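You operate a simulated robot arm through the tools that you are given. There is no shell and no other tool. Be economical: measure what you need, move in short steps, check, and stop when the job is done.

The job below is to be done with a simulated robot arm. You get a single attempt, and the scene is never put back.

JOB
Mix the glaze jar with the earliest date in the rocker.
Fine: of the three on shelf four; grey arm over the jar while it rocks, clear again after; the other jars stay. Where these are worked on the way, their far stop is far enough and under half their travel is too little: grey arm of the rocker.
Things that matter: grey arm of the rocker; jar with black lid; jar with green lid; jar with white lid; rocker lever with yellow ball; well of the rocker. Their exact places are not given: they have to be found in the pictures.

Only the result counts: the job must be done as asked and must still hold three seconds after the hand-in. Knocking over, shifting, dropping, spilling or breaking anything else fails it.

ROBOT AND FRAMES
A 7-joint arm with a two-finger parallel gripper on a trunk, on a base that drives. Base frame: it is fixed to the floor where the robot stands at the start and does not move with it; the origin is under the middle of the robot, x ahead of it, y to its left, z up. Readings come in mm, rad, newtons and seconds.
With the tool pointing down near the work surface it reaches from about 220 to 740 mm from the robot's upright axis, wherever it stands. Its first joint turns from -2.897 to 2.897 rad. Places, roughly: grey arm of the rocker [-3000, 100, 1100]; rocker lever with yellow ball [-2900, 100, 1000]; well of the rocker [-2900, 100, 1000]. Payload 3.91 kg.
Tool frame: the origin (TCP) lies between the finger pads and is the grasp point; the fingertips stand 30 mm ahead of it; z points along the fingers, y is the line along which they close. The gripper opens to 110 mm. The fingers are 20 mm wide and 10 mm thick; the gripper's body (48 by 112 mm) begins 55 mm behind the TCP.
Orientation is that of the tool frame in the base frame, as [roll, pitch, yaw] about the fixed x, y, z axes, in that order (R = Rz(yaw) Ry(pitch) Rx(roll)). With the fingers straight down and closing along the base's y, the tool's x points along the base's -x, its y along +y and its z along -z.

CONTROLS
- The arm moves only by the tool nudge_tool. Its argument "increments" is a list that holds one entry, the list of rows, each a list of 6 numbers: the shift along the base's x, y, z in units of 40 mm (1.0 is 40 mm), then the turn, a rotation vector about the base's x, y, z in units of 5 degrees (1.0 is 5 degrees). In form: [[[dx, dy, dz, wx, wy, wz], ...]]. A call has 1 to 10 rows; each row shifts and turns the commanded pose from where the row before left it. "gripper" is the opening, from 0 (shut) to 1 (fully open), set as the call begins (left out, the last holds). A call with a number of a shift or a turn outside -1 to 1 is refused whole. A row lasts 0.2 s, in which the tool goes at most 50 mm and 0.15 rad; a call with a longer step from one row to the next is refused whole, and so is a gripper value outside its range. A pose out of reach is approached as far as the arm can. The call stops where the force on the tool passes 90 N (or 10 N more than at its start, if that is more) or the arm is blocked; 0.2 s more then pass. Each finger travels about 153 mm/s and halts on what it meets, pressing with about 25 N; the grip force reading is that of the motor and also rises with nothing between the fingers. The clock runs only during rows and for 0.2 s after the last one: add rows that do not move to give the fingers time. It gives the time, the measured TCP pose, the force on the tool (base axes), the opening and the grip force at its end, in the units of the frame above (readings bear some noise), with the torque about the TCP (base axes, N m) and any sound that the robot's microphone picked up.
- Cameras (640 x 400 px; columns grow to the right, rows downward): "scene" is now at [12, 156.6, 1585.3]; the picture's right is [0.05, -1.00, 0.00], its down [-0.56, -0.03, -0.83] and it looks along [0.83, 0.04, -0.56] (base axes); focal length 253 px, centre (320, 200). "wrist" rides on the gripper at [77, 7, -115] in the tool frame; the picture's right is [-0.09, 1.00, 0.00], its down [-0.80, -0.07, -0.59] and it looks along [-0.59, -0.05, 0.80] (tool axes); focal length 270 px, centre (320, 200).
- snapshot(camera): a new picture of that camera. It takes no simulated time.
- slide_trunk(by): slides the trunk up (or, below 0, down) by that many mm; the arm and the scene camera ride with it, the base frame stays. It gives what a move gives, with no picture.
- drive_base(legs): drives the robot by 1 to 6 legs, each [ahead, turn to the left] in mm and rad, along the robot's own axes; the way and the turn of a leg run together, so that a leg with both is an arc; at most 1500 mm and 3.142 rad a leg. The arm and the cameras ride along, it lands a little off, and it stops where it bumps. It gives what a move gives.
- aim_head(pan, tilt): turns the head with the scene camera to pan (to the left, within 2.705 rad either way) and tilt (down, from -0.506 to 1.204), counted from straight ahead of the robot. It gives what a move gives.
- point_at(camera, pixels): for up to 12 pixels [column, row] of the newest picture of that camera ("zoom" is the newest enlarged one), the place [x, y, z] in the base frame of the surface seen there, good to about 2 mm. It takes no simulated time.
- close_up(camera, box): a new picture of the part [left, top, right, bottom] of that camera's present view, enlarged. It takes no simulated time.
- finish_job(): hands the job in; it is judged then, once.

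Work in short steps. Measure before you move; look again where a grasp or a placing could have gone wrong, and mend it. You have 80 turns and 52 pictures in all, those below and enlarged ones among them. Open the gripper and draw the arm clear of the work before you hand the job in, unless the task says otherwise; then end with one line.

The tools are called after "Emit:" as name(argument=value, ...) on one line, values as JSON. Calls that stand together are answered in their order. nudge_tool: Moves the arm, as the interface text tells. Its arguments: {"type":"object","properties":{"increments":{"type":"array","items":{"type":"array","items":{"type":"array","items":{"type":"number"}}}},"gripper":{"type":"number"}},"required":["increments"]} The other tools are called the same way: slide_trunk (by) slides the trunk up or down; drive_base (legs) drives the base; aim_head (pan, tilt) turns the head that bears the scene camera; snapshot (camera) takes a picture; point_at (camera, pixels) gives the place of the surface under pixels of a picture; close_up (camera, box) takes an enlarged picture of a part of a camera's view; finish_job () hands the job in.

At the start:

```text
t: 0.0
tool_pos: [281.2, 185.9, 1327.2]
tool_rot: [3.141, -0.001, -3.141]
contact_force: [-0.6, -0.4, -0.2]
wrist_torque: [0.01, 0.02, 0.02]
grip_width: 109.9
finger_force: 0.0
trunk travel left (down, up): [-550.0, 60.0]
robot x, y, heading: [-0.8, 1.0, 0.003]
head pan, tilt: [0.054, 0.592]
```

scene: 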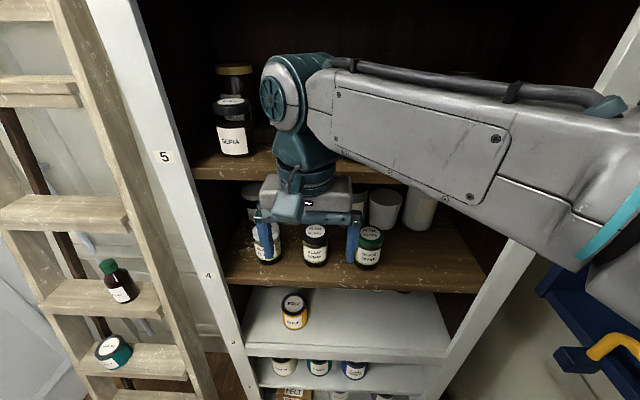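
wrist: 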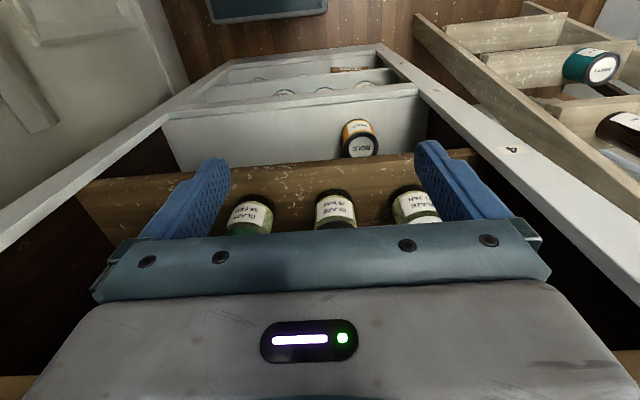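

The three jars stand on shelf four around pixels (265,240), (315,243), (369,247). I zoom in to read the labels.

Emit:
close_up(camera="scene", box=[235, 180, 395, 280])

Emit:
close_up(camera="wrist", box=[200, 160, 460, 260])

```text
4.00 times, centred on (315, 230) of scene
```

zoom: 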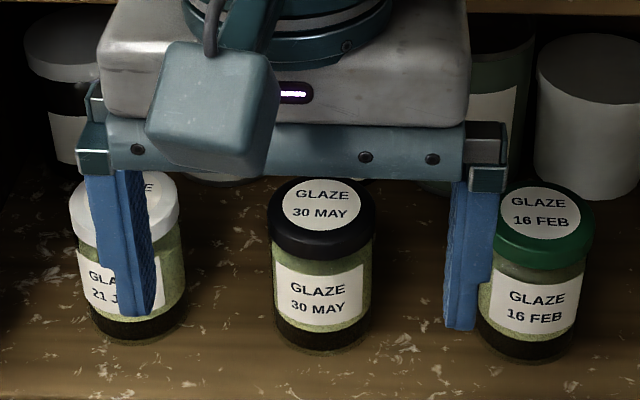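

```text
2.46 times, centred on (330, 210) of wrist
```

zoom: 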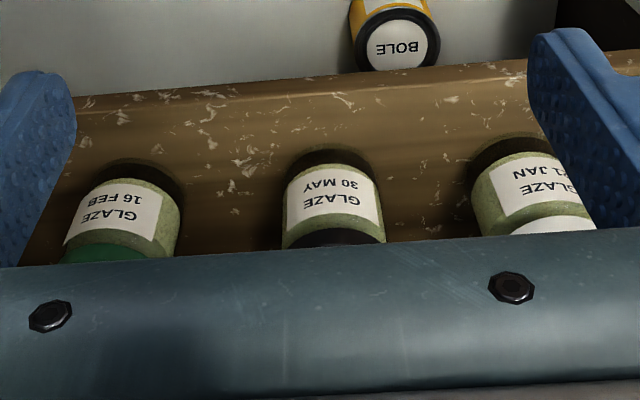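

The white lid shows "21 J.."; I check whether it is JAN or JUN, and measure the jars.

Emit:
close_up(camera="wrist", box=[380, 175, 450, 230])

Emit:
point_at(camera="scene", pixels=[[276, 229], [316, 228], [371, 232], [276, 262], [315, 265], [368, 269], [340, 285], [270, 280], [365, 200], [385, 190], [420, 200], [250, 195]])

```text
7.27 times, centred on (415, 202) of wrist
```

zoom: 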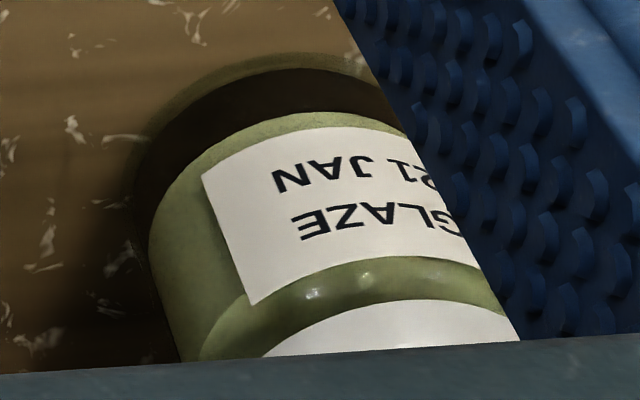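

```text
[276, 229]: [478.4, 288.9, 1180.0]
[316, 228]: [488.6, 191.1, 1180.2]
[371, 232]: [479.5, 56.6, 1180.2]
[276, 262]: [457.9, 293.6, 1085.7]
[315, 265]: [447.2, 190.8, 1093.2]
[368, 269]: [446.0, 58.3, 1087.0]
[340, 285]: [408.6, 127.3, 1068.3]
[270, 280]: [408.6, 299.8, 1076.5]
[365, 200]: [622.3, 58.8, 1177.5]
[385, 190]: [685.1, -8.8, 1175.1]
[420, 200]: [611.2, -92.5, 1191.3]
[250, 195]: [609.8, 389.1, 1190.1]
```

The earliest is 21 JAN, the white lid. Next I look behind towards the rocker, and measure the upper shelf and posts first from the present view.

Emit:
point_at(camera="scene", pixels=[[240, 172], [215, 160], [245, 183], [262, 228], [256, 232], [268, 238], [268, 226], [230, 283], [208, 275], [210, 200], [440, 205], [226, 250]])

Emit:
aim_head(pan=2.7, tilt=0.3)

Emit:
snapshot(camera="scene")

```text
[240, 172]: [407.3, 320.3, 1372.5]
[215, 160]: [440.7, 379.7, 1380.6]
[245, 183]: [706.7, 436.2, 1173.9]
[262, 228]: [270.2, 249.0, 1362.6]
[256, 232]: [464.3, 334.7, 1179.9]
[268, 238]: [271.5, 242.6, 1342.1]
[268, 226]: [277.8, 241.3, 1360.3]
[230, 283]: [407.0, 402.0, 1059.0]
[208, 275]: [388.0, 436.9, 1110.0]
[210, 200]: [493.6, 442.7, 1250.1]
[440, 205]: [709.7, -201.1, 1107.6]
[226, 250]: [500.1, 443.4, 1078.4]
```

```text
t: 2.4
tool_pos: [282.1, 185.9, 1327.1]
tool_rot: [-3.141, -0.002, 3.141]
contact_force: [-0.2, -0.1, 0.6]
wrist_torque: [-0.01, 0.0, -0.01]
grip_width: 110.0
finger_force: 0.0
trunk travel left (down, up): [-550.0, 60.0]
robot x, y, heading: [-4.1, -1.5, 0.001]
head pan, tilt: [2.7, 0.3]
```

```text
46 pictures are left
```

scene: 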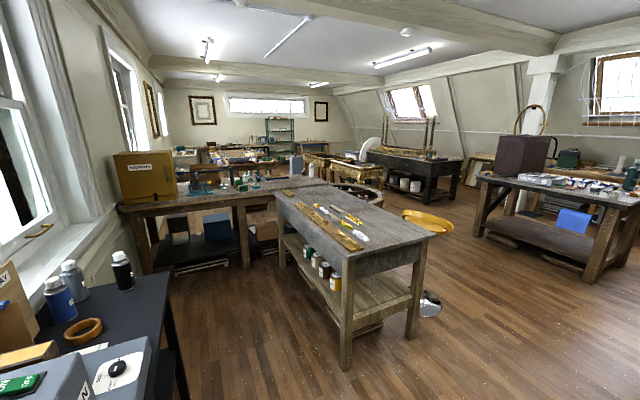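

The rocker should be on the bench near column 200, row 185; I zoom there.

Emit:
close_up(camera="scene", box=[110, 140, 330, 280])

Emit:
point_at(camera="scene", pixels=[[215, 193], [240, 195], [130, 207], [200, 175], [285, 198], [345, 250], [430, 232], [325, 183], [350, 360], [190, 265], [240, 260], [170, 330]])

```text
2.86 times, centred on (220, 210) of scene
```

zoom: 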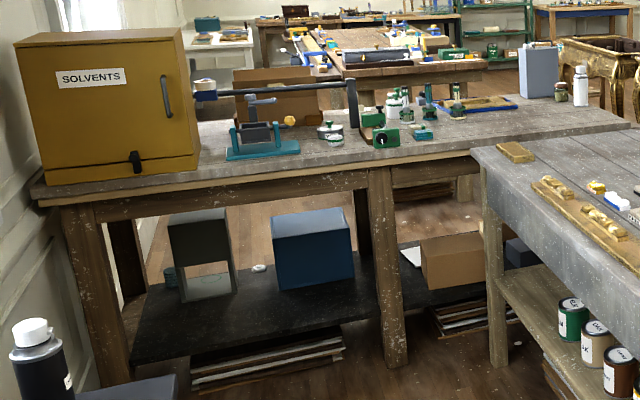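

```text
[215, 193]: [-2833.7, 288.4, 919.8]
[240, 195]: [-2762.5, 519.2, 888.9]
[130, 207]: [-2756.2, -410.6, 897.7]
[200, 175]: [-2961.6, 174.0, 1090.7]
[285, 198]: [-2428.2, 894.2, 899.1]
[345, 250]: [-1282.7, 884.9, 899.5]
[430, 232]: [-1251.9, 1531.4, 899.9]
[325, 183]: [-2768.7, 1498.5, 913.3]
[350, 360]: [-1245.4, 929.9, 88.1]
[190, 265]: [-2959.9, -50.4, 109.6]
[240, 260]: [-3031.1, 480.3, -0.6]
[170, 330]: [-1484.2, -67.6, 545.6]
```

Rocker seen at the bench (surface z≈900). Now I tilt the tool 45° forward in front of the white jar, turning the head back to watch.

Emit:
nudge_tool(increments=[[[0, 0.35, -0.3, 0, -1, 0], [0, 0.35, -0.3, 0, -1, 0], [0, 0.35, -0.3, 0, -1, 0], [0, 0.35, -0.3, 0, -1, 0], [0, 0.35, -0.3, 0, -1, 0], [0, 0.35, -0.3, 0, -1, 0], [0, 0.35, -0.3, 0, -1, 0], [0, 0.35, -0.3, 0, -1, 0], [0, 0.35, -0.3, 0, -1, 0], [0, 0, 0, 0, 0, 0]]])

Emit:
aim_head(pan=0.3, tilt=0.7)

Emit:
snapshot(camera="scene")

Emit:
snapshot(camera="wrist")

```text
t: 4.6
tool_pos: [280.9, 312.2, 1219.3]
tool_rot: [-3.141, 0.786, 3.142]
contact_force: [-0.8, -0.6, -0.3]
wrist_torque: [0.02, -0.01, 0.01]
grip_width: 110.0
finger_force: 0.1
trunk travel left (down, up): [-550.0, 60.0]
robot x, y, heading: [-2.1, 1.8, 0.001]
head pan, tilt: [2.7, 0.3]
```

```text
t: 6.8
tool_pos: [280.7, 312.6, 1218.1]
tool_rot: [-3.141, 0.784, 3.141]
contact_force: [-0.4, 0.3, 0.4]
wrist_torque: [0.02, -0.01, -0.01]
grip_width: 110.0
finger_force: 0.0
trunk travel left (down, up): [-550.0, 60.0]
robot x, y, heading: [0.8, -0.1, 0.0]
head pan, tilt: [0.3, 0.7]
```

```text
44 pictures are left
```

scene: 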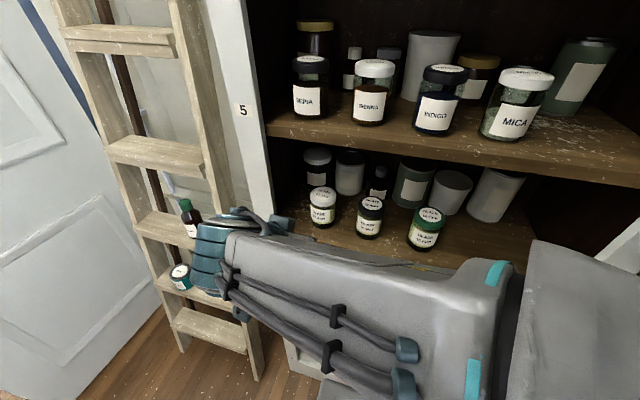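

```text
43 pictures are left
```

wrist: 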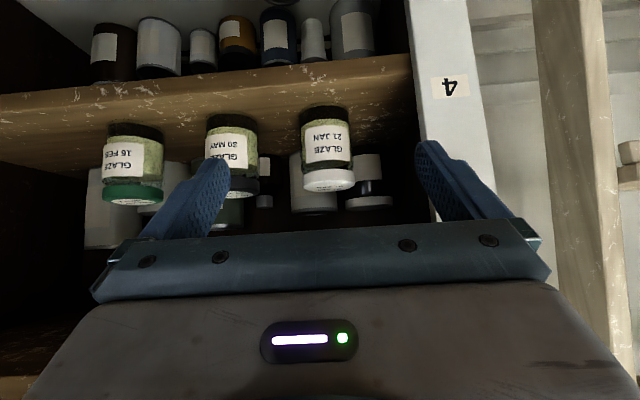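

White jar in scene at (323,193) and clearly in view; I measure its lid rims and body.

Emit:
close_up(camera="scene", box=[280, 160, 400, 260])

Emit:
point_at(camera="wrist", pixels=[[326, 150], [304, 150], [348, 150], [308, 183], [352, 180], [330, 186], [325, 118], [240, 150], [255, 150], [425, 100], [412, 60], [380, 75]])

```text
4.00 times, centred on (340, 210) of scene
```

zoom: 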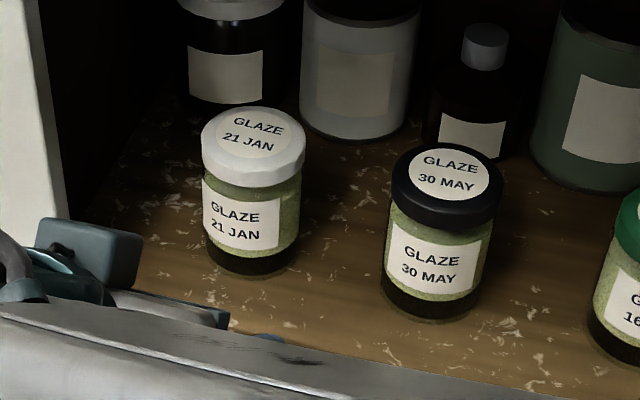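

```text
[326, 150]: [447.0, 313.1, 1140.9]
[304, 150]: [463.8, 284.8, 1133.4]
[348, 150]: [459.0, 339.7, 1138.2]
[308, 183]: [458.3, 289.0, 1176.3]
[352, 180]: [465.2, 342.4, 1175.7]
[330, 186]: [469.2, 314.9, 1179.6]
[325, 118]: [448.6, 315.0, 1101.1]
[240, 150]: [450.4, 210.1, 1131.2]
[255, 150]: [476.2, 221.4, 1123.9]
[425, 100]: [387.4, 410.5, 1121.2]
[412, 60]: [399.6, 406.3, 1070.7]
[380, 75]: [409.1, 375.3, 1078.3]
```

Body front x≈446, y≈313; I check the lid's extents from the zoom.

Emit:
point_at(camera="zoom", pixels=[[252, 131], [206, 132], [300, 138], [250, 109], [254, 156], [254, 176], [443, 174], [213, 255], [246, 265], [395, 180]])

```text
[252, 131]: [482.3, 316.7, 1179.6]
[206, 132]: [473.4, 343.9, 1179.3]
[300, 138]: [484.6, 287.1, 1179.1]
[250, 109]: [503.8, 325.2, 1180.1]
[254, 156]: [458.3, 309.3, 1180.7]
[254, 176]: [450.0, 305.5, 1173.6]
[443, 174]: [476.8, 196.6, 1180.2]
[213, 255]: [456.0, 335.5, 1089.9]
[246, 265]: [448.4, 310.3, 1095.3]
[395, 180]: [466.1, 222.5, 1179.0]
```

Jar centre ≈ (479,315), Ø≈62. I slide the open fingers around it to TCP (473,314.5,1148).

Emit:
nudge_tool(increments=[[[0.6, 0.005, -0.22, 0, 0, 0], [0.6, 0.005, -0.22, 0, 0, 0], [0.6, 0.005, -0.22, 0, 0, 0], [0.6, 0.005, -0.22, 0, 0, 0], [0.6, 0.005, -0.22, 0, 0, 0], [0.6, 0.005, -0.22, 0, 0, 0], [0.6, 0.005, -0.22, 0, 0, 0], [0.6, 0.005, -0.22, 0, 0, 0], [0, 0, 0, 0, 0, 0]]], gripper=0.93)

Emit:
snapshot(camera="wrist")

```text
t: 8.8
tool_pos: [474.7, 315.0, 1148.2]
tool_rot: [3.141, 0.784, -3.141]
contact_force: [-0.1, 0.7, -0.7]
wrist_torque: [0.0, -0.02, -0.02]
grip_width: 102.2
finger_force: 0.1
trunk travel left (down, up): [-550.0, 60.0]
robot x, y, heading: [1.2, 1.1, 0.0]
head pan, tilt: [0.3, 0.7]
```

```text
41 pictures are left
```

wrist: 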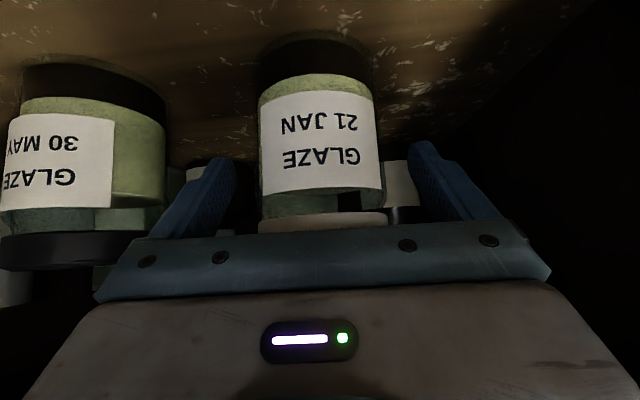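

The jar (column ~320) sits centred between the fingers (213 / 440); I close.

Emit:
nudge_tool(increments=[[[0, 0, 0, 0, 0, 0], [0, 0, 0, 0, 0, 0], [0, 0, 0, 0, 0, 0]]], gripper=0.3)

```text
t: 9.6
tool_pos: [474.4, 313.8, 1148.7]
tool_rot: [-3.141, 0.785, -3.141]
contact_force: [-0.9, 0.7, -0.5]
wrist_torque: [0.06, -0.05, -0.01]
grip_width: 67.5
finger_force: 24.8
trunk travel left (down, up): [-550.0, 60.0]
robot x, y, heading: [0.8, -0.6, 0.003]
head pan, tilt: [0.3, 0.7]
```

It grips at 67.5 mm with 24.8 N. I lift 24 mm and draw out.

Emit:
nudge_tool(increments=[[[0, 0, 0.15, 0, 0, 0], [0, 0, 0.3, 0, 0, 0], [0, 0, 0.4, 0, 0, 0], [-0.3, 0, 0.1, 0, 0, 0], [-0.6, 0, 0, 0, 0, 0], [-0.6, 0, 0, 0, 0, 0], [-0.6, 0, 0, 0, 0, 0], [-0.6, 0, 0, 0, 0, 0], [-0.6, 0, 0, 0, 0, 0], [-0.6, 0, 0, 0, 0, 0]]], gripper=0.1)

Emit:
snapshot(camera="wrist")

```text
t: 11.8
tool_pos: [317.1, 313.9, 1185.3]
tool_rot: [-3.141, 0.786, -3.141]
contact_force: [0.4, -0.5, -4.0]
wrist_torque: [0.01, 0.05, 0.0]
grip_width: 67.6
finger_force: 25.3
trunk travel left (down, up): [-550.0, 60.0]
robot x, y, heading: [-2.3, -0.3, 0.002]
head pan, tilt: [0.3, 0.7]
```

```text
40 pictures are left
```

wrist: 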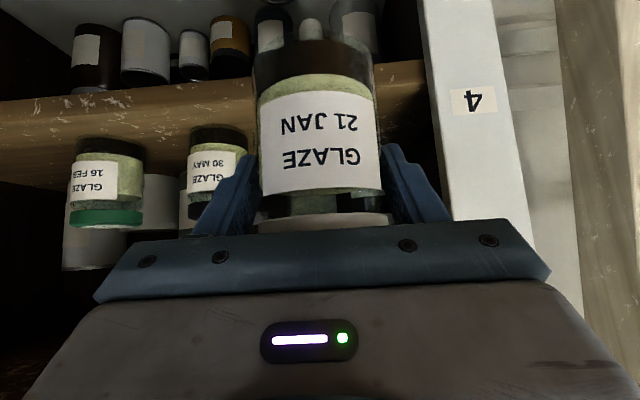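

Jar held (67.6 mm, 25 N) and clear of the shelf. Before driving I map obstacles behind.

Emit:
aim_head(pan=-2.7, tilt=0.6)

Emit:
snapshot(camera="scene")

Emit:
aim_head(pan=2.6, tilt=0.6)

Emit:
snapshot(camera="scene")

```text
t: 14.4
tool_pos: [317.1, 313.3, 1185.0]
tool_rot: [-3.141, 0.787, -3.141]
contact_force: [0.2, 0.8, -3.8]
wrist_torque: [-0.04, 0.0, 0.01]
grip_width: 67.6
finger_force: 25.2
trunk travel left (down, up): [-550.0, 60.0]
robot x, y, heading: [-2.6, 0.2, -0.002]
head pan, tilt: [-2.7, 0.6]
```

```text
39 pictures are left
```

scene: 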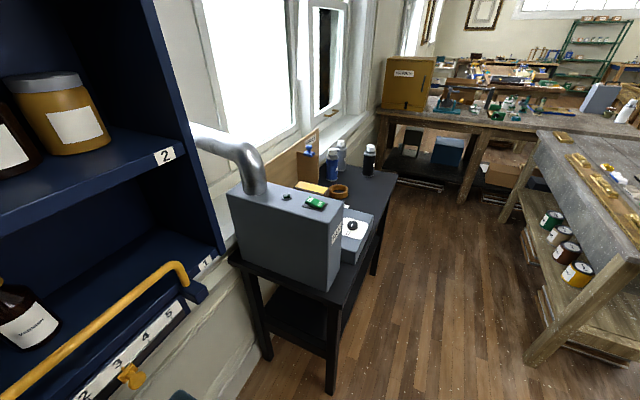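

```text
t: 18.5
tool_pos: [317.7, 314.6, 1184.2]
tool_rot: [-3.142, 0.786, 3.142]
contact_force: [-0.4, 0.0, -4.3]
wrist_torque: [0.0, 0.02, -0.05]
grip_width: 67.6
finger_force: 24.9
trunk travel left (down, up): [-550.0, 60.0]
robot x, y, heading: [-0.1, -0.6, -0.001]
head pan, tilt: [2.601, 0.6]
```

```text
38 pictures are left
```

scene: 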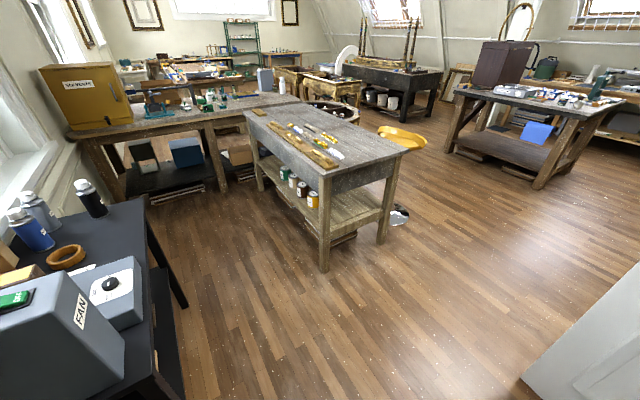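

I measure the black table, the grey table and the far bench edge.

Emit:
point_at(camera="scene", pixels=[[143, 202], [158, 372], [150, 350], [183, 300], [325, 268], [318, 178], [244, 112], [258, 190], [212, 117], [150, 132], [383, 240], [230, 320]])

Emit:
close_up(camera="scene", box=[90, 70, 250, 170])

```text
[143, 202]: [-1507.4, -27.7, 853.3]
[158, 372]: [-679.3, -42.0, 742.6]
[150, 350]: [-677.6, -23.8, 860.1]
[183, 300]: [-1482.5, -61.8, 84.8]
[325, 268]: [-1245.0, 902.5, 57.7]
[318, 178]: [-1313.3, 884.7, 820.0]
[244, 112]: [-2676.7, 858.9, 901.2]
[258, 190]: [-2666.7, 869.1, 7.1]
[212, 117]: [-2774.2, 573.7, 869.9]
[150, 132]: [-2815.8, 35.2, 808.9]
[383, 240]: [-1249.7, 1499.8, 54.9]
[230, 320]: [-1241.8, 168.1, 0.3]
```

```text
4.00 times, centred on (170, 120) of scene
```

zoom: 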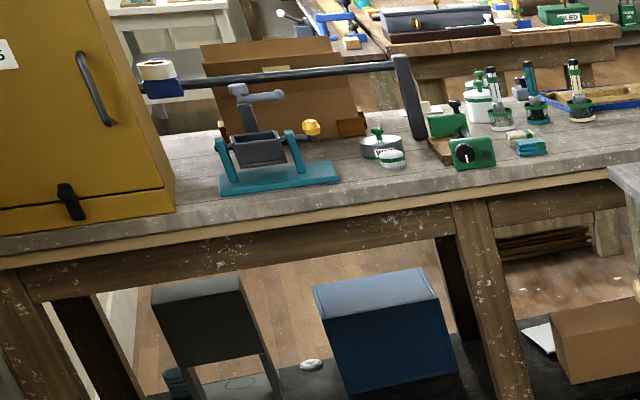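

Corridor is y≈-24…885. I check the white object low right at (580,340) and look left for the turning room.

Emit:
point_at(camera="scene", pixels=[[525, 375], [580, 330], [635, 290], [635, 350], [600, 380], [450, 330]])

Emit:
aim_head(pan=1.5, tilt=0.7)

Emit:
snapshot(camera="scene")

Emit:
point_at(camera="scene", pixels=[[320, 380], [320, 300], [320, 200], [450, 300], [550, 300], [200, 200], [100, 300], [500, 150], [600, 200], [200, 350], [420, 380], [40, 150]])

```text
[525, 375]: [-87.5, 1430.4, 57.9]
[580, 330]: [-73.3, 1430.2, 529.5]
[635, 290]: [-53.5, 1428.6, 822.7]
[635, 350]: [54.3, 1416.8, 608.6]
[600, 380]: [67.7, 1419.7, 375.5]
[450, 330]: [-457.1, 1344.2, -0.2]
```

```text
t: 19.8
tool_pos: [318.6, 314.2, 1185.2]
tool_rot: [-3.141, 0.785, 3.141]
contact_force: [0.2, -0.9, -3.6]
wrist_torque: [-0.03, 0.02, -0.01]
grip_width: 67.3
finger_force: 24.7
trunk travel left (down, up): [-550.0, 60.0]
robot x, y, heading: [2.2, -1.0, 0.004]
head pan, tilt: [1.499, 0.7]
```

```text
36 pictures are left
```

scene: 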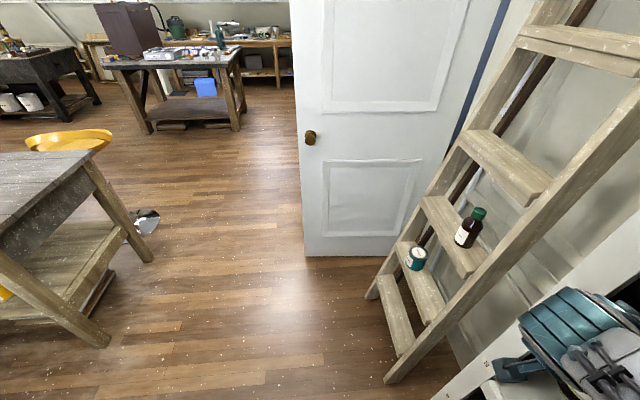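

```text
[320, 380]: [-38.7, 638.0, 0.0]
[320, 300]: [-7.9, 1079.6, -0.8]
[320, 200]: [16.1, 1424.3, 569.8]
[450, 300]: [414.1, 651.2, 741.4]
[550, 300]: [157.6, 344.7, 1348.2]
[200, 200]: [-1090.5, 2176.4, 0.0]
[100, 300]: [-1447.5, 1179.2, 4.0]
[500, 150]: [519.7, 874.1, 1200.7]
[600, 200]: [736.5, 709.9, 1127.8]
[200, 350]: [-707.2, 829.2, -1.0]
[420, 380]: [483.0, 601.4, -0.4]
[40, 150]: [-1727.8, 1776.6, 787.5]
```

Left side is clear for x<200. I back out 250 mm and then bring the arm to the robot's middle.

Emit:
drive_base(legs=[[-250, 0]])

Emit:
nudge_tool(increments=[[[0.1, -0.98, 0, 0, 0, 0], [0.1, -0.98, 0, 0, 0, 0], [0.1, -0.98, 0, 0, 0, 0], [0.1, -0.98, 0, 0, 0, 0], [0.1, -0.98, 0, 0, 0, 0], [0.1, -0.98, 0, 0, 0, 0], [0.1, -0.98, 0, 0, 0, 0], [0.1, -0.98, 0, 0, 0, 0]]])

```text
t: 21.6
tool_pos: [68.6, 314.0, 1184.9]
tool_rot: [3.141, 0.786, 3.137]
contact_force: [0.0, -0.3, -3.9]
wrist_torque: [0.01, -0.05, 0.0]
grip_width: 67.4
finger_force: 25.0
trunk travel left (down, up): [-550.0, 60.0]
robot x, y, heading: [-249.4, -3.3, -0.003]
head pan, tilt: [1.499, 0.7]
```

```text
t: 23.4
tool_pos: [109.9, 0.9, 1197.3]
tool_rot: [3.141, 0.783, 3.137]
contact_force: [0.5, 0.1, -3.7]
wrist_torque: [0.03, 0.0, -0.01]
grip_width: 67.5
finger_force: 25.2
out of reach, approached as far as the arm can: row 6, 7
trunk travel left (down, up): [-550.0, 60.0]
robot x, y, heading: [-250.5, 3.2, -0.003]
head pan, tilt: [1.499, 0.7]
```

Arm is centred. I drive: turn left, 430 ahead, turn left, then down the corridor part way.

Emit:
drive_base(legs=[[0, 1.571], [430, 0], [0, 1.571], [1000, 0]])

Emit:
aim_head(pan=0, tilt=0.5)

Emit:
snapshot(camera="scene")

```text
t: 38.5
tool_pos: [-1600.9, 421.0, 1196.8]
tool_rot: [3.141, 0.782, 0.0]
contact_force: [0.9, 0.2, -3.7]
wrist_torque: [0.0, -0.04, -0.02]
grip_width: 67.3
finger_force: 25.2
trunk travel left (down, up): [-550.0, 60.0]
robot x, y, heading: [-1240.3, 422.5, 3.138]
head pan, tilt: [1.499, 0.7]
```

```text
t: 40.1
tool_pos: [-1601.1, 421.1, 1197.3]
tool_rot: [-3.141, 0.784, 0.001]
contact_force: [0.4, 0.1, -4.2]
wrist_torque: [0.02, -0.04, -0.02]
grip_width: 67.7
finger_force: 25.2
trunk travel left (down, up): [-550.0, 60.0]
robot x, y, heading: [-1240.3, 423.2, 3.136]
head pan, tilt: [0.0, 0.499]
```

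```text
35 pictures are left
```

scene: 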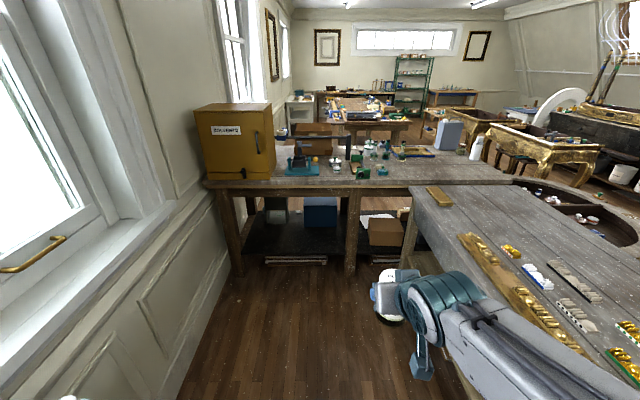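

Clear road ahead; I shift toward y≈150 and x≈-2040, then inspect the rocker.

Emit:
drive_base(legs=[[0, 0.329], [845, 0], [0, -0.325]])

Emit:
aim_head(pan=0, tilt=0.6)

Emit:
snapshot(camera="scene")

```text
t: 46.6
tool_pos: [-2401.5, 168.2, 1196.9]
tool_rot: [3.139, 0.785, -0.02]
contact_force: [-0.1, -0.7, -3.6]
wrist_torque: [0.03, 0.0, -0.01]
grip_width: 67.1
finger_force: 25.0
trunk travel left (down, up): [-550.0, 60.0]
robot x, y, heading: [-2042.2, 163.3, 3.126]
head pan, tilt: [0.0, 0.499]
```

```text
t: 47.3
tool_pos: [-2401.7, 169.1, 1197.1]
tool_rot: [3.141, 0.781, -0.02]
contact_force: [-0.2, -0.7, -3.6]
wrist_torque: [0.0, -0.03, -0.01]
grip_width: 67.5
finger_force: 24.3
trunk travel left (down, up): [-550.0, 60.0]
robot x, y, heading: [-2042.6, 161.3, 3.121]
head pan, tilt: [0.0, 0.6]
```

```text
34 pictures are left
```

scene: 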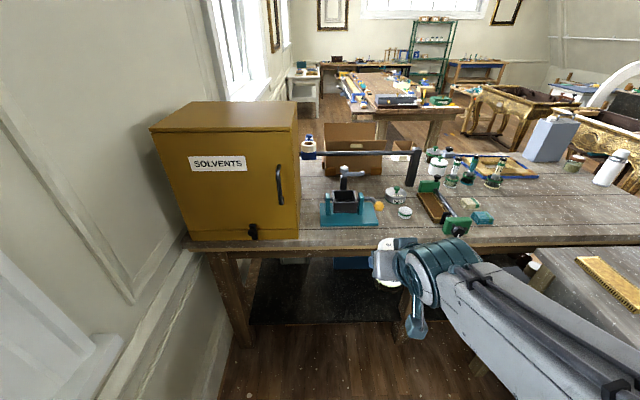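

The rocker is at (345,195). I zoom and measure.

Emit:
close_up(camera="scene", box=[290, 130, 450, 240])

```text
3.64 times, centred on (370, 185) of scene
```

zoom: 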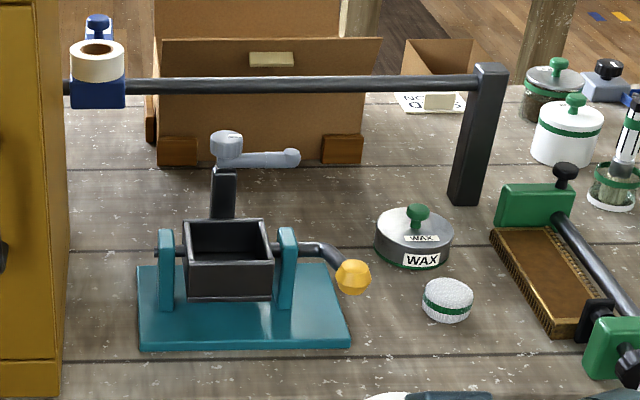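

Emit:
point_at(camera="zoom", pixels=[[227, 145], [292, 156], [262, 160], [222, 205], [188, 245], [270, 262], [262, 224], [192, 224], [352, 277], [318, 248], [300, 85], [480, 70]])

Emit:
point_at(camera="zoom", pixels=[[165, 235], [286, 232], [140, 345], [345, 343], [230, 255], [230, 232], [230, 295], [415, 215], [447, 290], [57, 380], [57, 200], [262, 158]])

```text
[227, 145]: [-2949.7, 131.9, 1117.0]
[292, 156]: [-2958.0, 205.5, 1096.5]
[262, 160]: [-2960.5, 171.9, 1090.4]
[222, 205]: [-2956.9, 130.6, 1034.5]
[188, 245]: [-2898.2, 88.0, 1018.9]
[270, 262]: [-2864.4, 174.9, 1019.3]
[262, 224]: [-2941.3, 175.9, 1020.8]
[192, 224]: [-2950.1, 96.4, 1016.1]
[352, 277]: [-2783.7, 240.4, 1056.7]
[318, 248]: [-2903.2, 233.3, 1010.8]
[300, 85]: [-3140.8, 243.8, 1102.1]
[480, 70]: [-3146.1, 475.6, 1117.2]
```

```text
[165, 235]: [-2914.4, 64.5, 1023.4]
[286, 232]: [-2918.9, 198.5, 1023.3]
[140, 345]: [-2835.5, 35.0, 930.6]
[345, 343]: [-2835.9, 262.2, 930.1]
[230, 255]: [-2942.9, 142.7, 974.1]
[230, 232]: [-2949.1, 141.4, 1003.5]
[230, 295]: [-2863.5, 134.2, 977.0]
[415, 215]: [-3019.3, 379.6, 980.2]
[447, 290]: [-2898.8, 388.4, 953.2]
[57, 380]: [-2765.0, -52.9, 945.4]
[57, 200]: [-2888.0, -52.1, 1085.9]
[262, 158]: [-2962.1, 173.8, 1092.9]
```

Well centre ≈ (-2903,133), rim z≈1020; grey arm pivots at (-2955,131,1110) pointing +y; ball at (-2784,240,1057). My grip is low for the well rim, so I'll regrasp higher on the free bench spot. First come closer and lower the trunk.

Emit:
drive_base(legs=[[330, 0.015]])

Emit:
slide_trunk(by=-150)

Emit:
aim_head(pan=0.0, tilt=0.75)

Emit:
snapshot(camera="scene")

```text
t: 49.5
tool_pos: [-2745.8, 169.0, 1196.7]
tool_rot: [3.141, 0.781, -0.008]
contact_force: [-0.6, -0.1, -4.3]
wrist_torque: [0.0, -0.08, 0.02]
grip_width: 67.4
finger_force: 25.1
trunk travel left (down, up): [-550.0, 60.0]
robot x, y, heading: [-2385.6, 165.6, 3.134]
head pan, tilt: [0.0, 0.6]
```

```text
t: 51.2
tool_pos: [-2754.0, 167.7, 1017.2]
tool_rot: [-3.12, 0.687, 0.007]
contact_force: [-1.3, 1.2, -3.3]
wrist_torque: [-0.03, 0.03, -0.03]
grip_width: 67.4
finger_force: 24.9
trunk travel left (down, up): [-400.0, 210.0]
robot x, y, heading: [-2385.6, 171.2, 3.137]
head pan, tilt: [0.0, 0.6]
```

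```text
t: 52.0
tool_pos: [-2753.1, 167.3, 1017.2]
tool_rot: [-3.121, 0.688, 0.007]
contact_force: [0.6, 0.9, -3.9]
wrist_torque: [0.02, -0.03, -0.04]
grip_width: 67.1
finger_force: 25.1
trunk travel left (down, up): [-400.0, 210.0]
robot x, y, heading: [-2386.6, 167.4, 3.134]
head pan, tilt: [0.0, 0.75]
```

```text
32 pictures are left
```

scene: 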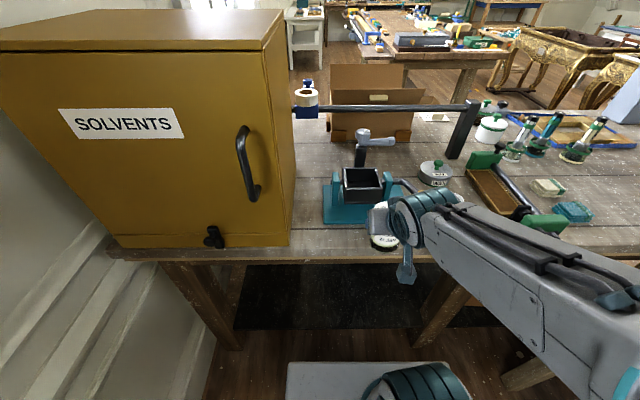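

The lowering left a slight tilt (pitch 0.688). I raise first by 120 mm and see what the pose does.

Emit:
nudge_tool(increments=[[[0, 0, 0.6, 0, 0, 0], [0, 0, 0.6, 0, 0, 0], [0, 0, 0.6, 0, 0, 0], [0, 0, 0.6, 0, 0, 0], [0, 0, 0.6, 0, 0, 0], [0, 0, 0, 0, 0, 0]]])

```text
t: 52.8
tool_pos: [-2763.1, 164.5, 1070.5]
tool_rot: [-3.113, 0.642, 0.017]
contact_force: [0.0, -0.3, -4.6]
wrist_torque: [0.04, -0.05, 0.0]
grip_width: 67.2
finger_force: 25.5
trunk travel left (down, up): [-400.0, 210.0]
robot x, y, heading: [-2387.2, 171.3, 3.135]
head pan, tilt: [0.0, 0.75]
stopped in row 4: the arm was blocked; the commanded pose is now the measured one
```

The arm is folded against a limit. I back off 200 mm so I can unfold it in free space.

Emit:
drive_base(legs=[[-220, 0]])

Emit:
nudge_tool(increments=[[[-0.6, 0, 0.4, 0, 0.3, 0], [-0.6, 0, 0.4, 0, 0.3, 0], [-0.6, 0, 0.4, 0, 0.3, 0], [-0.6, 0, 0.4, 0, 0.3, 0], [0, 0, 0, 0, 0, 0]]])

```text
t: 54.5
tool_pos: [-2544.7, 162.9, 1072.6]
tool_rot: [-3.113, 0.643, 0.019]
contact_force: [0.0, 0.2, -3.5]
wrist_torque: [0.0, -0.02, -0.01]
grip_width: 67.2
finger_force: 24.8
trunk travel left (down, up): [-400.0, 210.0]
robot x, y, heading: [-2168.7, 168.0, 3.139]
head pan, tilt: [0.0, 0.75]
```

```text
t: 55.6
tool_pos: [-2641.3, 161.8, 1134.6]
tool_rot: [-3.108, 0.748, 0.018]
contact_force: [-0.6, 0.0, -3.4]
wrist_torque: [0.02, -0.02, 0.02]
grip_width: 67.3
finger_force: 25.2
trunk travel left (down, up): [-400.0, 210.0]
robot x, y, heading: [-2170.9, 167.4, 3.139]
head pan, tilt: [0.0, 0.75]
```

Free again. I level the jar, move to y=330 and up a little, then approach the bench.

Emit:
nudge_tool(increments=[[[0, 0.7, 0.2, -0.28, 0.42, 0.05], [0, 0.7, 0.2, 0, 0, 0], [0, 0.7, 0.2, 0, 0, 0], [0, 0.7, 0.2, 0, 0, 0], [0, 0.7, 0, 0, 0, 0], [0, 0.7, 0, 0, 0, 0], [0, 0, 0, 0, 0, 0]]])

Emit:
drive_base(legs=[[150, 0]])

Emit:
snapshot(camera="scene")

Emit:
snapshot(camera="wrist")

```text
t: 57.2
tool_pos: [-2643.2, 333.4, 1165.1]
tool_rot: [3.139, 0.787, 0.0]
contact_force: [0.9, -0.1, -4.0]
wrist_torque: [0.01, -0.05, -0.01]
grip_width: 67.1
finger_force: 24.9
trunk travel left (down, up): [-400.0, 210.0]
robot x, y, heading: [-2171.4, 167.4, 3.138]
head pan, tilt: [0.0, 0.75]
```

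```text
t: 58.6
tool_pos: [-2793.0, 332.9, 1166.1]
tool_rot: [3.142, 0.788, 0.0]
contact_force: [0.6, -1.1, -4.1]
wrist_torque: [0.0, -0.01, 0.03]
grip_width: 67.1
finger_force: 24.6
trunk travel left (down, up): [-400.0, 210.0]
robot x, y, heading: [-2321.7, 169.9, 3.135]
head pan, tilt: [0.0, 0.75]
```

```text
31 pictures are left
```

scene: 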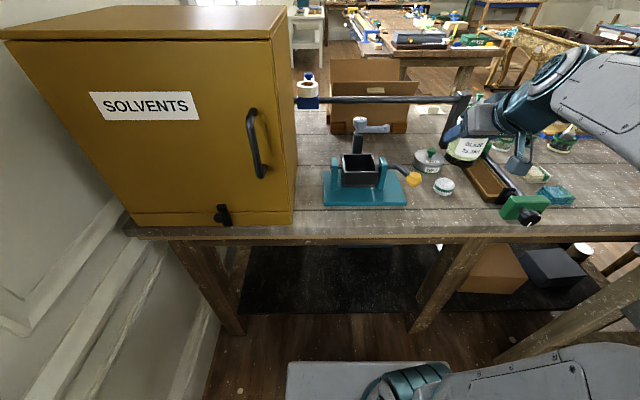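

```text
30 pictures are left
```

wrist: 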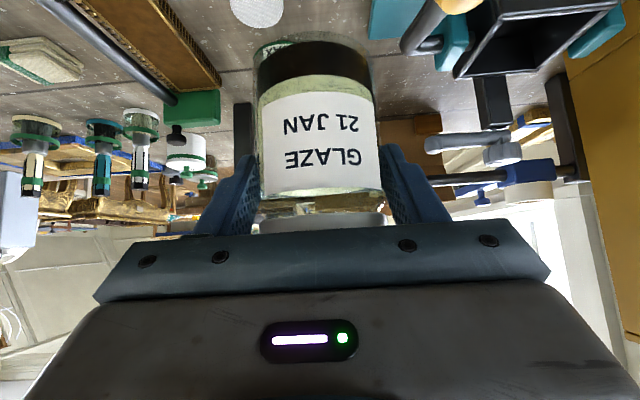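

Good view. I re-measure the rocker and bench spot from the zoom.

Emit:
close_up(camera="scene", box=[315, 105, 475, 215])

Emit:
point_at(camera="wrist", pixels=[[525, 135], [497, 75], [260, 15], [175, 85], [210, 88], [420, 30], [545, 55], [460, 8], [500, 155], [430, 143], [490, 100], [235, 110]])

```text
3.64 times, centred on (395, 160) of scene
```

zoom: 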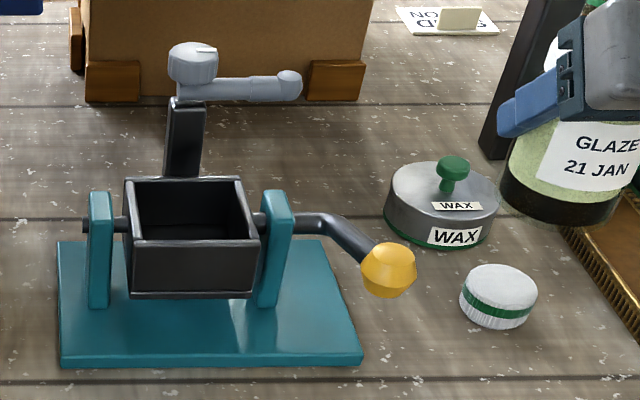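

```text
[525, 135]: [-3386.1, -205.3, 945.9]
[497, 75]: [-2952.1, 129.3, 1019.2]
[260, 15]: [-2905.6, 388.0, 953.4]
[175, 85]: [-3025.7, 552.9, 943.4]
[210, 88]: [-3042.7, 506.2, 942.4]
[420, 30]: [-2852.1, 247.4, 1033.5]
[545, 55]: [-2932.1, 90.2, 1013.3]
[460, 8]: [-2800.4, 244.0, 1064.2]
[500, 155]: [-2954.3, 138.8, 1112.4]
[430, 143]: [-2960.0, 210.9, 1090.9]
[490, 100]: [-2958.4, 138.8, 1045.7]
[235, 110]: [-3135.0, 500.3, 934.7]
```

Emit:
point_at(camera="zoom", pixels=[[127, 182], [241, 180], [135, 245], [256, 242], [192, 230], [192, 215], [140, 225], [245, 220], [190, 290], [388, 270], [190, 65], [290, 85]])

Emit:
point_at(camera="zoom", pixels=[[355, 362], [63, 360], [400, 340], [450, 340], [500, 300], [470, 285], [385, 205], [330, 230], [240, 88], [210, 65], [185, 150], [183, 180]])

```text
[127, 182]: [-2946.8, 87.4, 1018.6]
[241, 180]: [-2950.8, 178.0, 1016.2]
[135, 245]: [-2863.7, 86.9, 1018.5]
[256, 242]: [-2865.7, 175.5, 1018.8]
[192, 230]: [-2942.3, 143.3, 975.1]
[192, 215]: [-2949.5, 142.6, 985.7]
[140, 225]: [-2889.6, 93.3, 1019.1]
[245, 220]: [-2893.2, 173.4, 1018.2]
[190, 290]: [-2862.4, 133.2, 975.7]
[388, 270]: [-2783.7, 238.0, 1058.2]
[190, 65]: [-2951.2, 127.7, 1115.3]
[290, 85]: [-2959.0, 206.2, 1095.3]
```

```text
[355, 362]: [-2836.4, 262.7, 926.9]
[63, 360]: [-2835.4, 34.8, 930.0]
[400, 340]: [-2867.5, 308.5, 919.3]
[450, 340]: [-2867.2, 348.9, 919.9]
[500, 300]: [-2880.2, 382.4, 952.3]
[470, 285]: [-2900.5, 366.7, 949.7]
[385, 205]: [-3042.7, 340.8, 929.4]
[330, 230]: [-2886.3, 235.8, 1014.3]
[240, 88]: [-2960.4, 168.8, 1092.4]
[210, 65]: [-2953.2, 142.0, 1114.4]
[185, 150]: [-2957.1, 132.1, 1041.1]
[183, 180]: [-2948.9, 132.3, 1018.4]
```

Bench here is z≈920, well floor ≈972. I lower the jar at (-2822,333) to about 10 mm above the bench.

Emit:
nudge_tool(increments=[[[-0.3, 0, 0, 0, 0, 0], [-0.3, 0, -0.6, 0, 0, 0], [0, 0, -0.6, 0, 0, 0], [0, 0, -0.6, 0, 0, 0], [0, 0, -0.6, 0, 0, 0], [0, 0, -0.6, 0, 0, 0], [0, 0, -0.6, 0, 0, 0], [0, 0, -0.5, 0, 0, 0], [0, 0, 0, 0, 0, 0]]])

Emit:
close_up(camera="scene", box=[360, 120, 520, 230])

```text
t: 60.6
tool_pos: [-2816.8, 332.4, 1001.4]
tool_rot: [3.141, 0.784, 0.0]
contact_force: [-0.6, 0.2, -4.2]
wrist_torque: [-0.03, -0.03, -0.03]
grip_width: 67.5
finger_force: 25.1
trunk travel left (down, up): [-400.0, 210.0]
robot x, y, heading: [-2318.5, 174.0, 3.136]
head pan, tilt: [0.0, 0.75]
```

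```text
3.64 times, centred on (440, 175) of scene
```

zoom: 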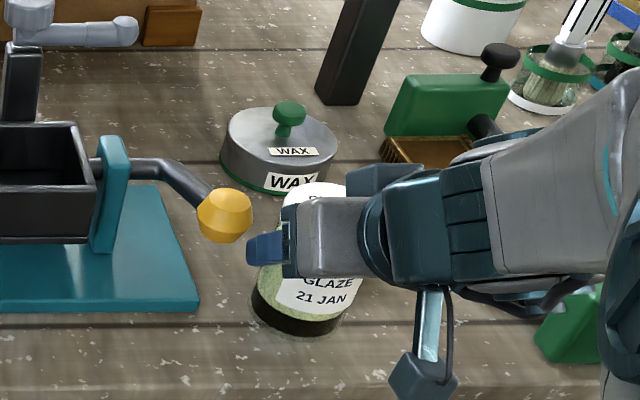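

About 12 mm to go; I lower to just above expected contact and feel for the bench.

Emit:
nudge_tool(increments=[[[0, 0, -0.12, 0, 0, 0], [0, 0, -0.1, 0, 0, 0], [0, 0, -0.05, 0, 0, 0], [0, 0, 0, 0, 0, 0]]])

Emit:
nudge_tool(increments=[[[0, 0, -0.04, 0, 0, 0], [0, 0, 0, 0, 0, 0]]])

```text
t: 61.6
tool_pos: [-2816.6, 332.8, 992.3]
tool_rot: [3.139, 0.784, 0.0]
contact_force: [-1.1, -0.4, -3.7]
wrist_torque: [-0.02, -0.02, -0.04]
grip_width: 67.5
finger_force: 24.8
trunk travel left (down, up): [-400.0, 210.0]
robot x, y, heading: [-2315.8, 169.8, 3.134]
head pan, tilt: [0.0, 0.75]
```

```text
t: 62.2
tool_pos: [-2816.1, 332.6, 989.8]
tool_rot: [3.139, 0.785, -0.001]
contact_force: [0.5, 0.7, -4.0]
wrist_torque: [-0.04, 0.02, -0.01]
grip_width: 67.2
finger_force: 24.8
trunk travel left (down, up): [-400.0, 210.0]
robot x, y, heading: [-2316.8, 168.7, 3.137]
head pan, tilt: [0.0, 0.75]
```

No contact yet at 989.8; continue in 1.2–1.6 mm steps.

Emit:
nudge_tool(increments=[[[0, 0, -0.04, 0, 0, 0], [0, 0, 0, 0, 0, 0]]])

Emit:
nudge_tool(increments=[[[0, 0, -0.04, 0, 0, 0], [0, 0, 0, 0, 0, 0]]])

Emit:
nudge_tool(increments=[[[0, 0, -0.04, 0, 0, 0], [0, 0, 0, 0, 0, 0]]])

```text
t: 62.8
tool_pos: [-2816.7, 334.1, 989.6]
tool_rot: [3.139, 0.785, 0.002]
contact_force: [-0.5, 0.2, 0.1]
wrist_torque: [0.08, 0.12, 0.04]
grip_width: 67.2
finger_force: 24.7
trunk travel left (down, up): [-400.0, 210.0]
robot x, y, heading: [-2317.6, 167.8, 3.138]
head pan, tilt: [0.0, 0.75]
```

```text
t: 63.4
tool_pos: [-2816.3, 332.9, 988.4]
tool_rot: [3.141, 0.789, 0.002]
contact_force: [-4.2, -0.2, 14.0]
wrist_torque: [0.08, -0.16, 0.12]
grip_width: 67.2
finger_force: 25.1
trunk travel left (down, up): [-400.0, 210.0]
robot x, y, heading: [-2317.6, 168.3, 3.14]
head pan, tilt: [0.0, 0.75]
```

```text
t: 64.0
tool_pos: [-2814.9, 334.5, 986.3]
tool_rot: [-3.141, 0.788, 0.002]
contact_force: [-3.8, 1.8, 16.8]
wrist_torque: [0.04, 0.18, 0.23]
grip_width: 67.1
finger_force: 24.9
trunk travel left (down, up): [-400.0, 210.0]
robot x, y, heading: [-2318.5, 169.0, 3.13]
head pan, tilt: [0.0, 0.75]
```

Contact (17 N up). I ease up 1.6 mm and open to ~88 mm.

Emit:
nudge_tool(increments=[[[0, 0, 0.04, 0, 0, 0], [0, 0, 0, 0, 0, 0]]])

Emit:
nudge_tool(increments=[[[0, 0, 0, 0, 0, 0], [0, 0, 0, 0, 0, 0], [0, 0, 0.25, 0, 0, 0], [-0.1, 0, 0.25, 0, 0, 0], [0, 0, 0, 0, 0, 0]]], gripper=0.8)

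Emit:
snapshot(camera="wrist")

Emit:
close_up(camera="scene", box=[360, 120, 520, 230])

```text
t: 64.6
tool_pos: [-2816.1, 331.5, 986.2]
tool_rot: [3.139, 0.785, 0.0]
contact_force: [-2.4, -0.9, 4.2]
wrist_torque: [-0.08, 0.3, -0.04]
grip_width: 67.0
finger_force: 25.0
trunk travel left (down, up): [-400.0, 210.0]
robot x, y, heading: [-2316.0, 170.7, 3.138]
head pan, tilt: [0.0, 0.75]
```

```text
t: 65.8
tool_pos: [-2820.0, 333.2, 1006.9]
tool_rot: [3.139, 0.786, 0.0]
contact_force: [0.0, 0.7, -0.2]
wrist_torque: [0.02, 0.04, -0.02]
grip_width: 88.0
finger_force: 0.1
trunk travel left (down, up): [-400.0, 210.0]
robot x, y, heading: [-2315.1, 168.0, 3.137]
head pan, tilt: [0.0, 0.75]
```

```text
27 pictures are left
```

wrist: 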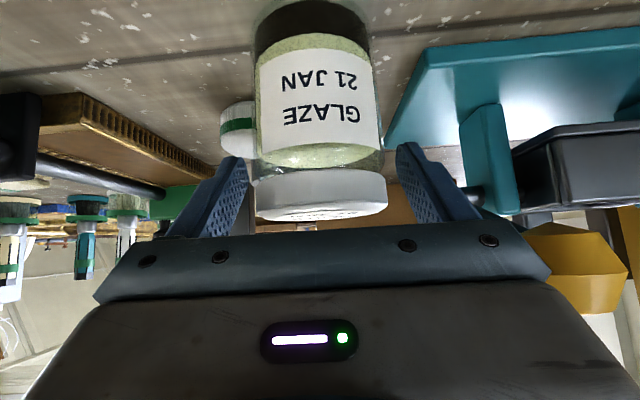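

```text
3.64 times, centred on (440, 175) of scene
```

zoom: 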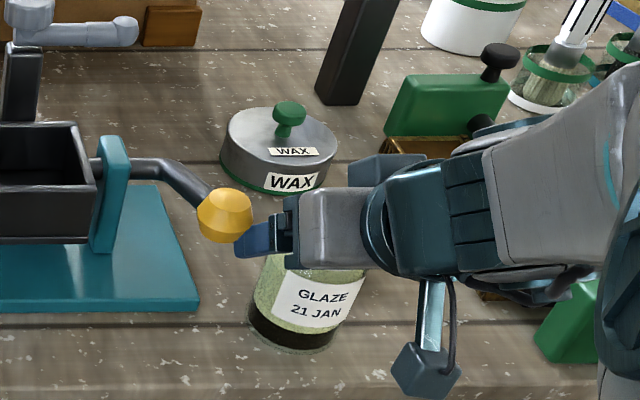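

Jar stands upright. I measure its present centre, then grip the lid.

Emit:
point_at(camera="wrist", pixels=[[258, 195], [386, 190], [320, 190], [320, 130], [260, 110], [380, 110], [320, 214], [315, 60]])

```text
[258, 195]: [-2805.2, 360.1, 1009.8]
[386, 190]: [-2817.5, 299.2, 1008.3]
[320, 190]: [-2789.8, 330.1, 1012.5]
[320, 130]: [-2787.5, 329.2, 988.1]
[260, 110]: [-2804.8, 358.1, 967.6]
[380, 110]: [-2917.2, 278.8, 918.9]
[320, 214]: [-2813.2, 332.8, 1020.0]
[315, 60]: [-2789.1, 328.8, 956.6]
```

Centre ≈ (-2820,330), top z=1020; TCP is right on it. I close on the lid and lift.

Emit:
nudge_tool(increments=[[[0, -0.07, 0, 0, 0, 0], [0, 0, 0, 0, 0, 0]]])

Emit:
nudge_tool(increments=[[[0, 0, 0, 0, 0, 0], [0, 0, 0, 0, 0, 0], [0, 0, 0, 0, 0, 0]]], gripper=0.1)

Emit:
nudge_tool(increments=[[[0, 0, 0.2, 0, 0, 0], [0, 0, 0.4, 0, 0, 0], [0, 0, 0.6, 0, 0, 0], [0, 0, 0.8, 0, 0, 0], [0, 0, 0.8, 0, 0, 0], [0, 0, 0.8, 0, 0, 0], [0, 0, 0.5, 0, 0, 0], [0, 0, 0, 0, 0, 0]]])

Emit:
snapshot(camera="wrist")

```text
t: 66.4
tool_pos: [-2820.3, 329.7, 1005.9]
tool_rot: [3.141, 0.785, 0.003]
contact_force: [0.9, 0.5, 0.3]
wrist_torque: [-0.02, 0.01, -0.01]
grip_width: 87.9
finger_force: 0.0
trunk travel left (down, up): [-400.0, 210.0]
robot x, y, heading: [-2317.9, 174.3, 3.139]
head pan, tilt: [0.0, 0.75]
```

```text
t: 67.2
tool_pos: [-2819.7, 331.1, 1006.3]
tool_rot: [3.139, 0.787, -0.001]
contact_force: [-0.4, 0.7, 2.0]
wrist_torque: [-0.09, 0.04, -0.08]
grip_width: 67.2
finger_force: 24.7
trunk travel left (down, up): [-400.0, 210.0]
robot x, y, heading: [-2320.3, 168.8, 3.136]
head pan, tilt: [0.0, 0.75]
```

```text
t: 69.0
tool_pos: [-2820.1, 331.4, 1170.5]
tool_rot: [3.14, 0.785, -0.001]
contact_force: [0.6, 0.4, -4.0]
wrist_torque: [-0.01, -0.02, 0.01]
grip_width: 67.1
finger_force: 24.8
trunk travel left (down, up): [-400.0, 210.0]
robot x, y, heading: [-2317.5, 170.3, 3.137]
head pan, tilt: [0.0, 0.75]
```

```text
25 pictures are left
```

wrist: 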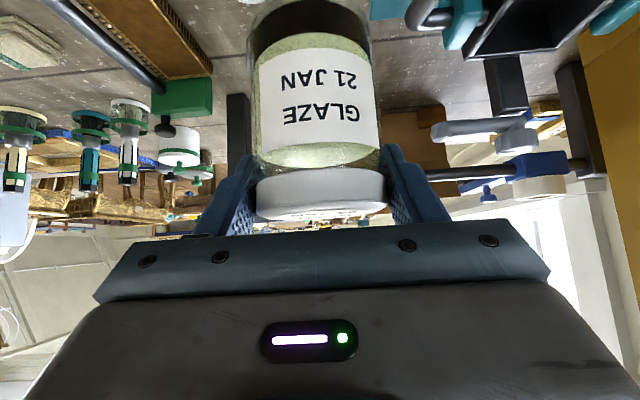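

Held at 67 mm. I raise 20 mm and move over the well at (-2906,132.5).

Emit:
nudge_tool(increments=[[[0, 0, 0.5, 0, 0, 0], [0, -0.828, 0, 0, 0, 0], [0, -0.828, 0, 0, 0, 0], [0, -0.828, 0, 0, 0, 0], [-0.4, -0.828, 0, 0, 0, 0], [-0.8, -0.828, 0, 0, 0, 0], [-0.95, -0.828, 0, 0, 0, 0], [0, 0, 0, 0, 0, 0]]])

Emit:
close_up(camera="scene", box=[300, 90, 460, 220])

Emit:
snapshot(camera="wrist")

```text
refused: row 7 steps farther than a row can; nothing moved
```

```text
3.08 times, centred on (380, 155) of scene
```

zoom: 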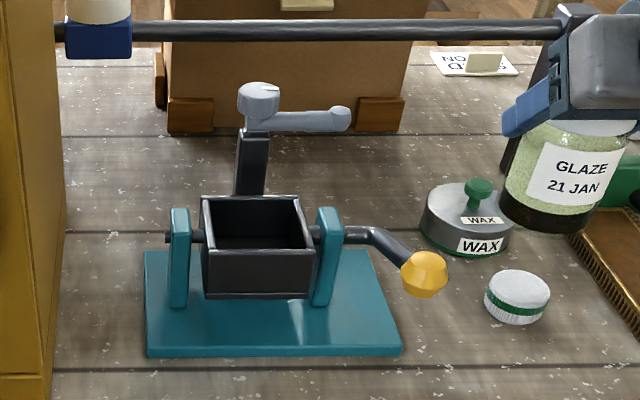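

```text
23 pictures are left
```

wrist: 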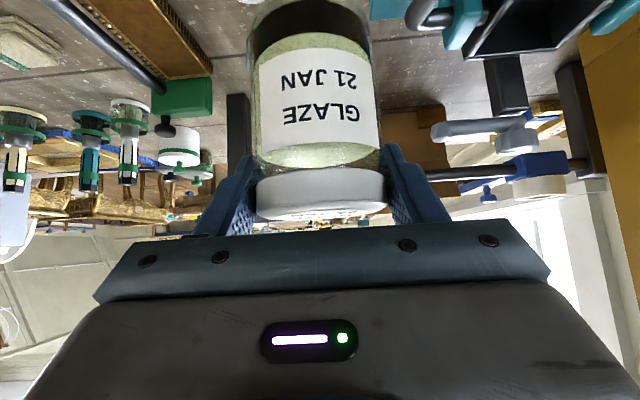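

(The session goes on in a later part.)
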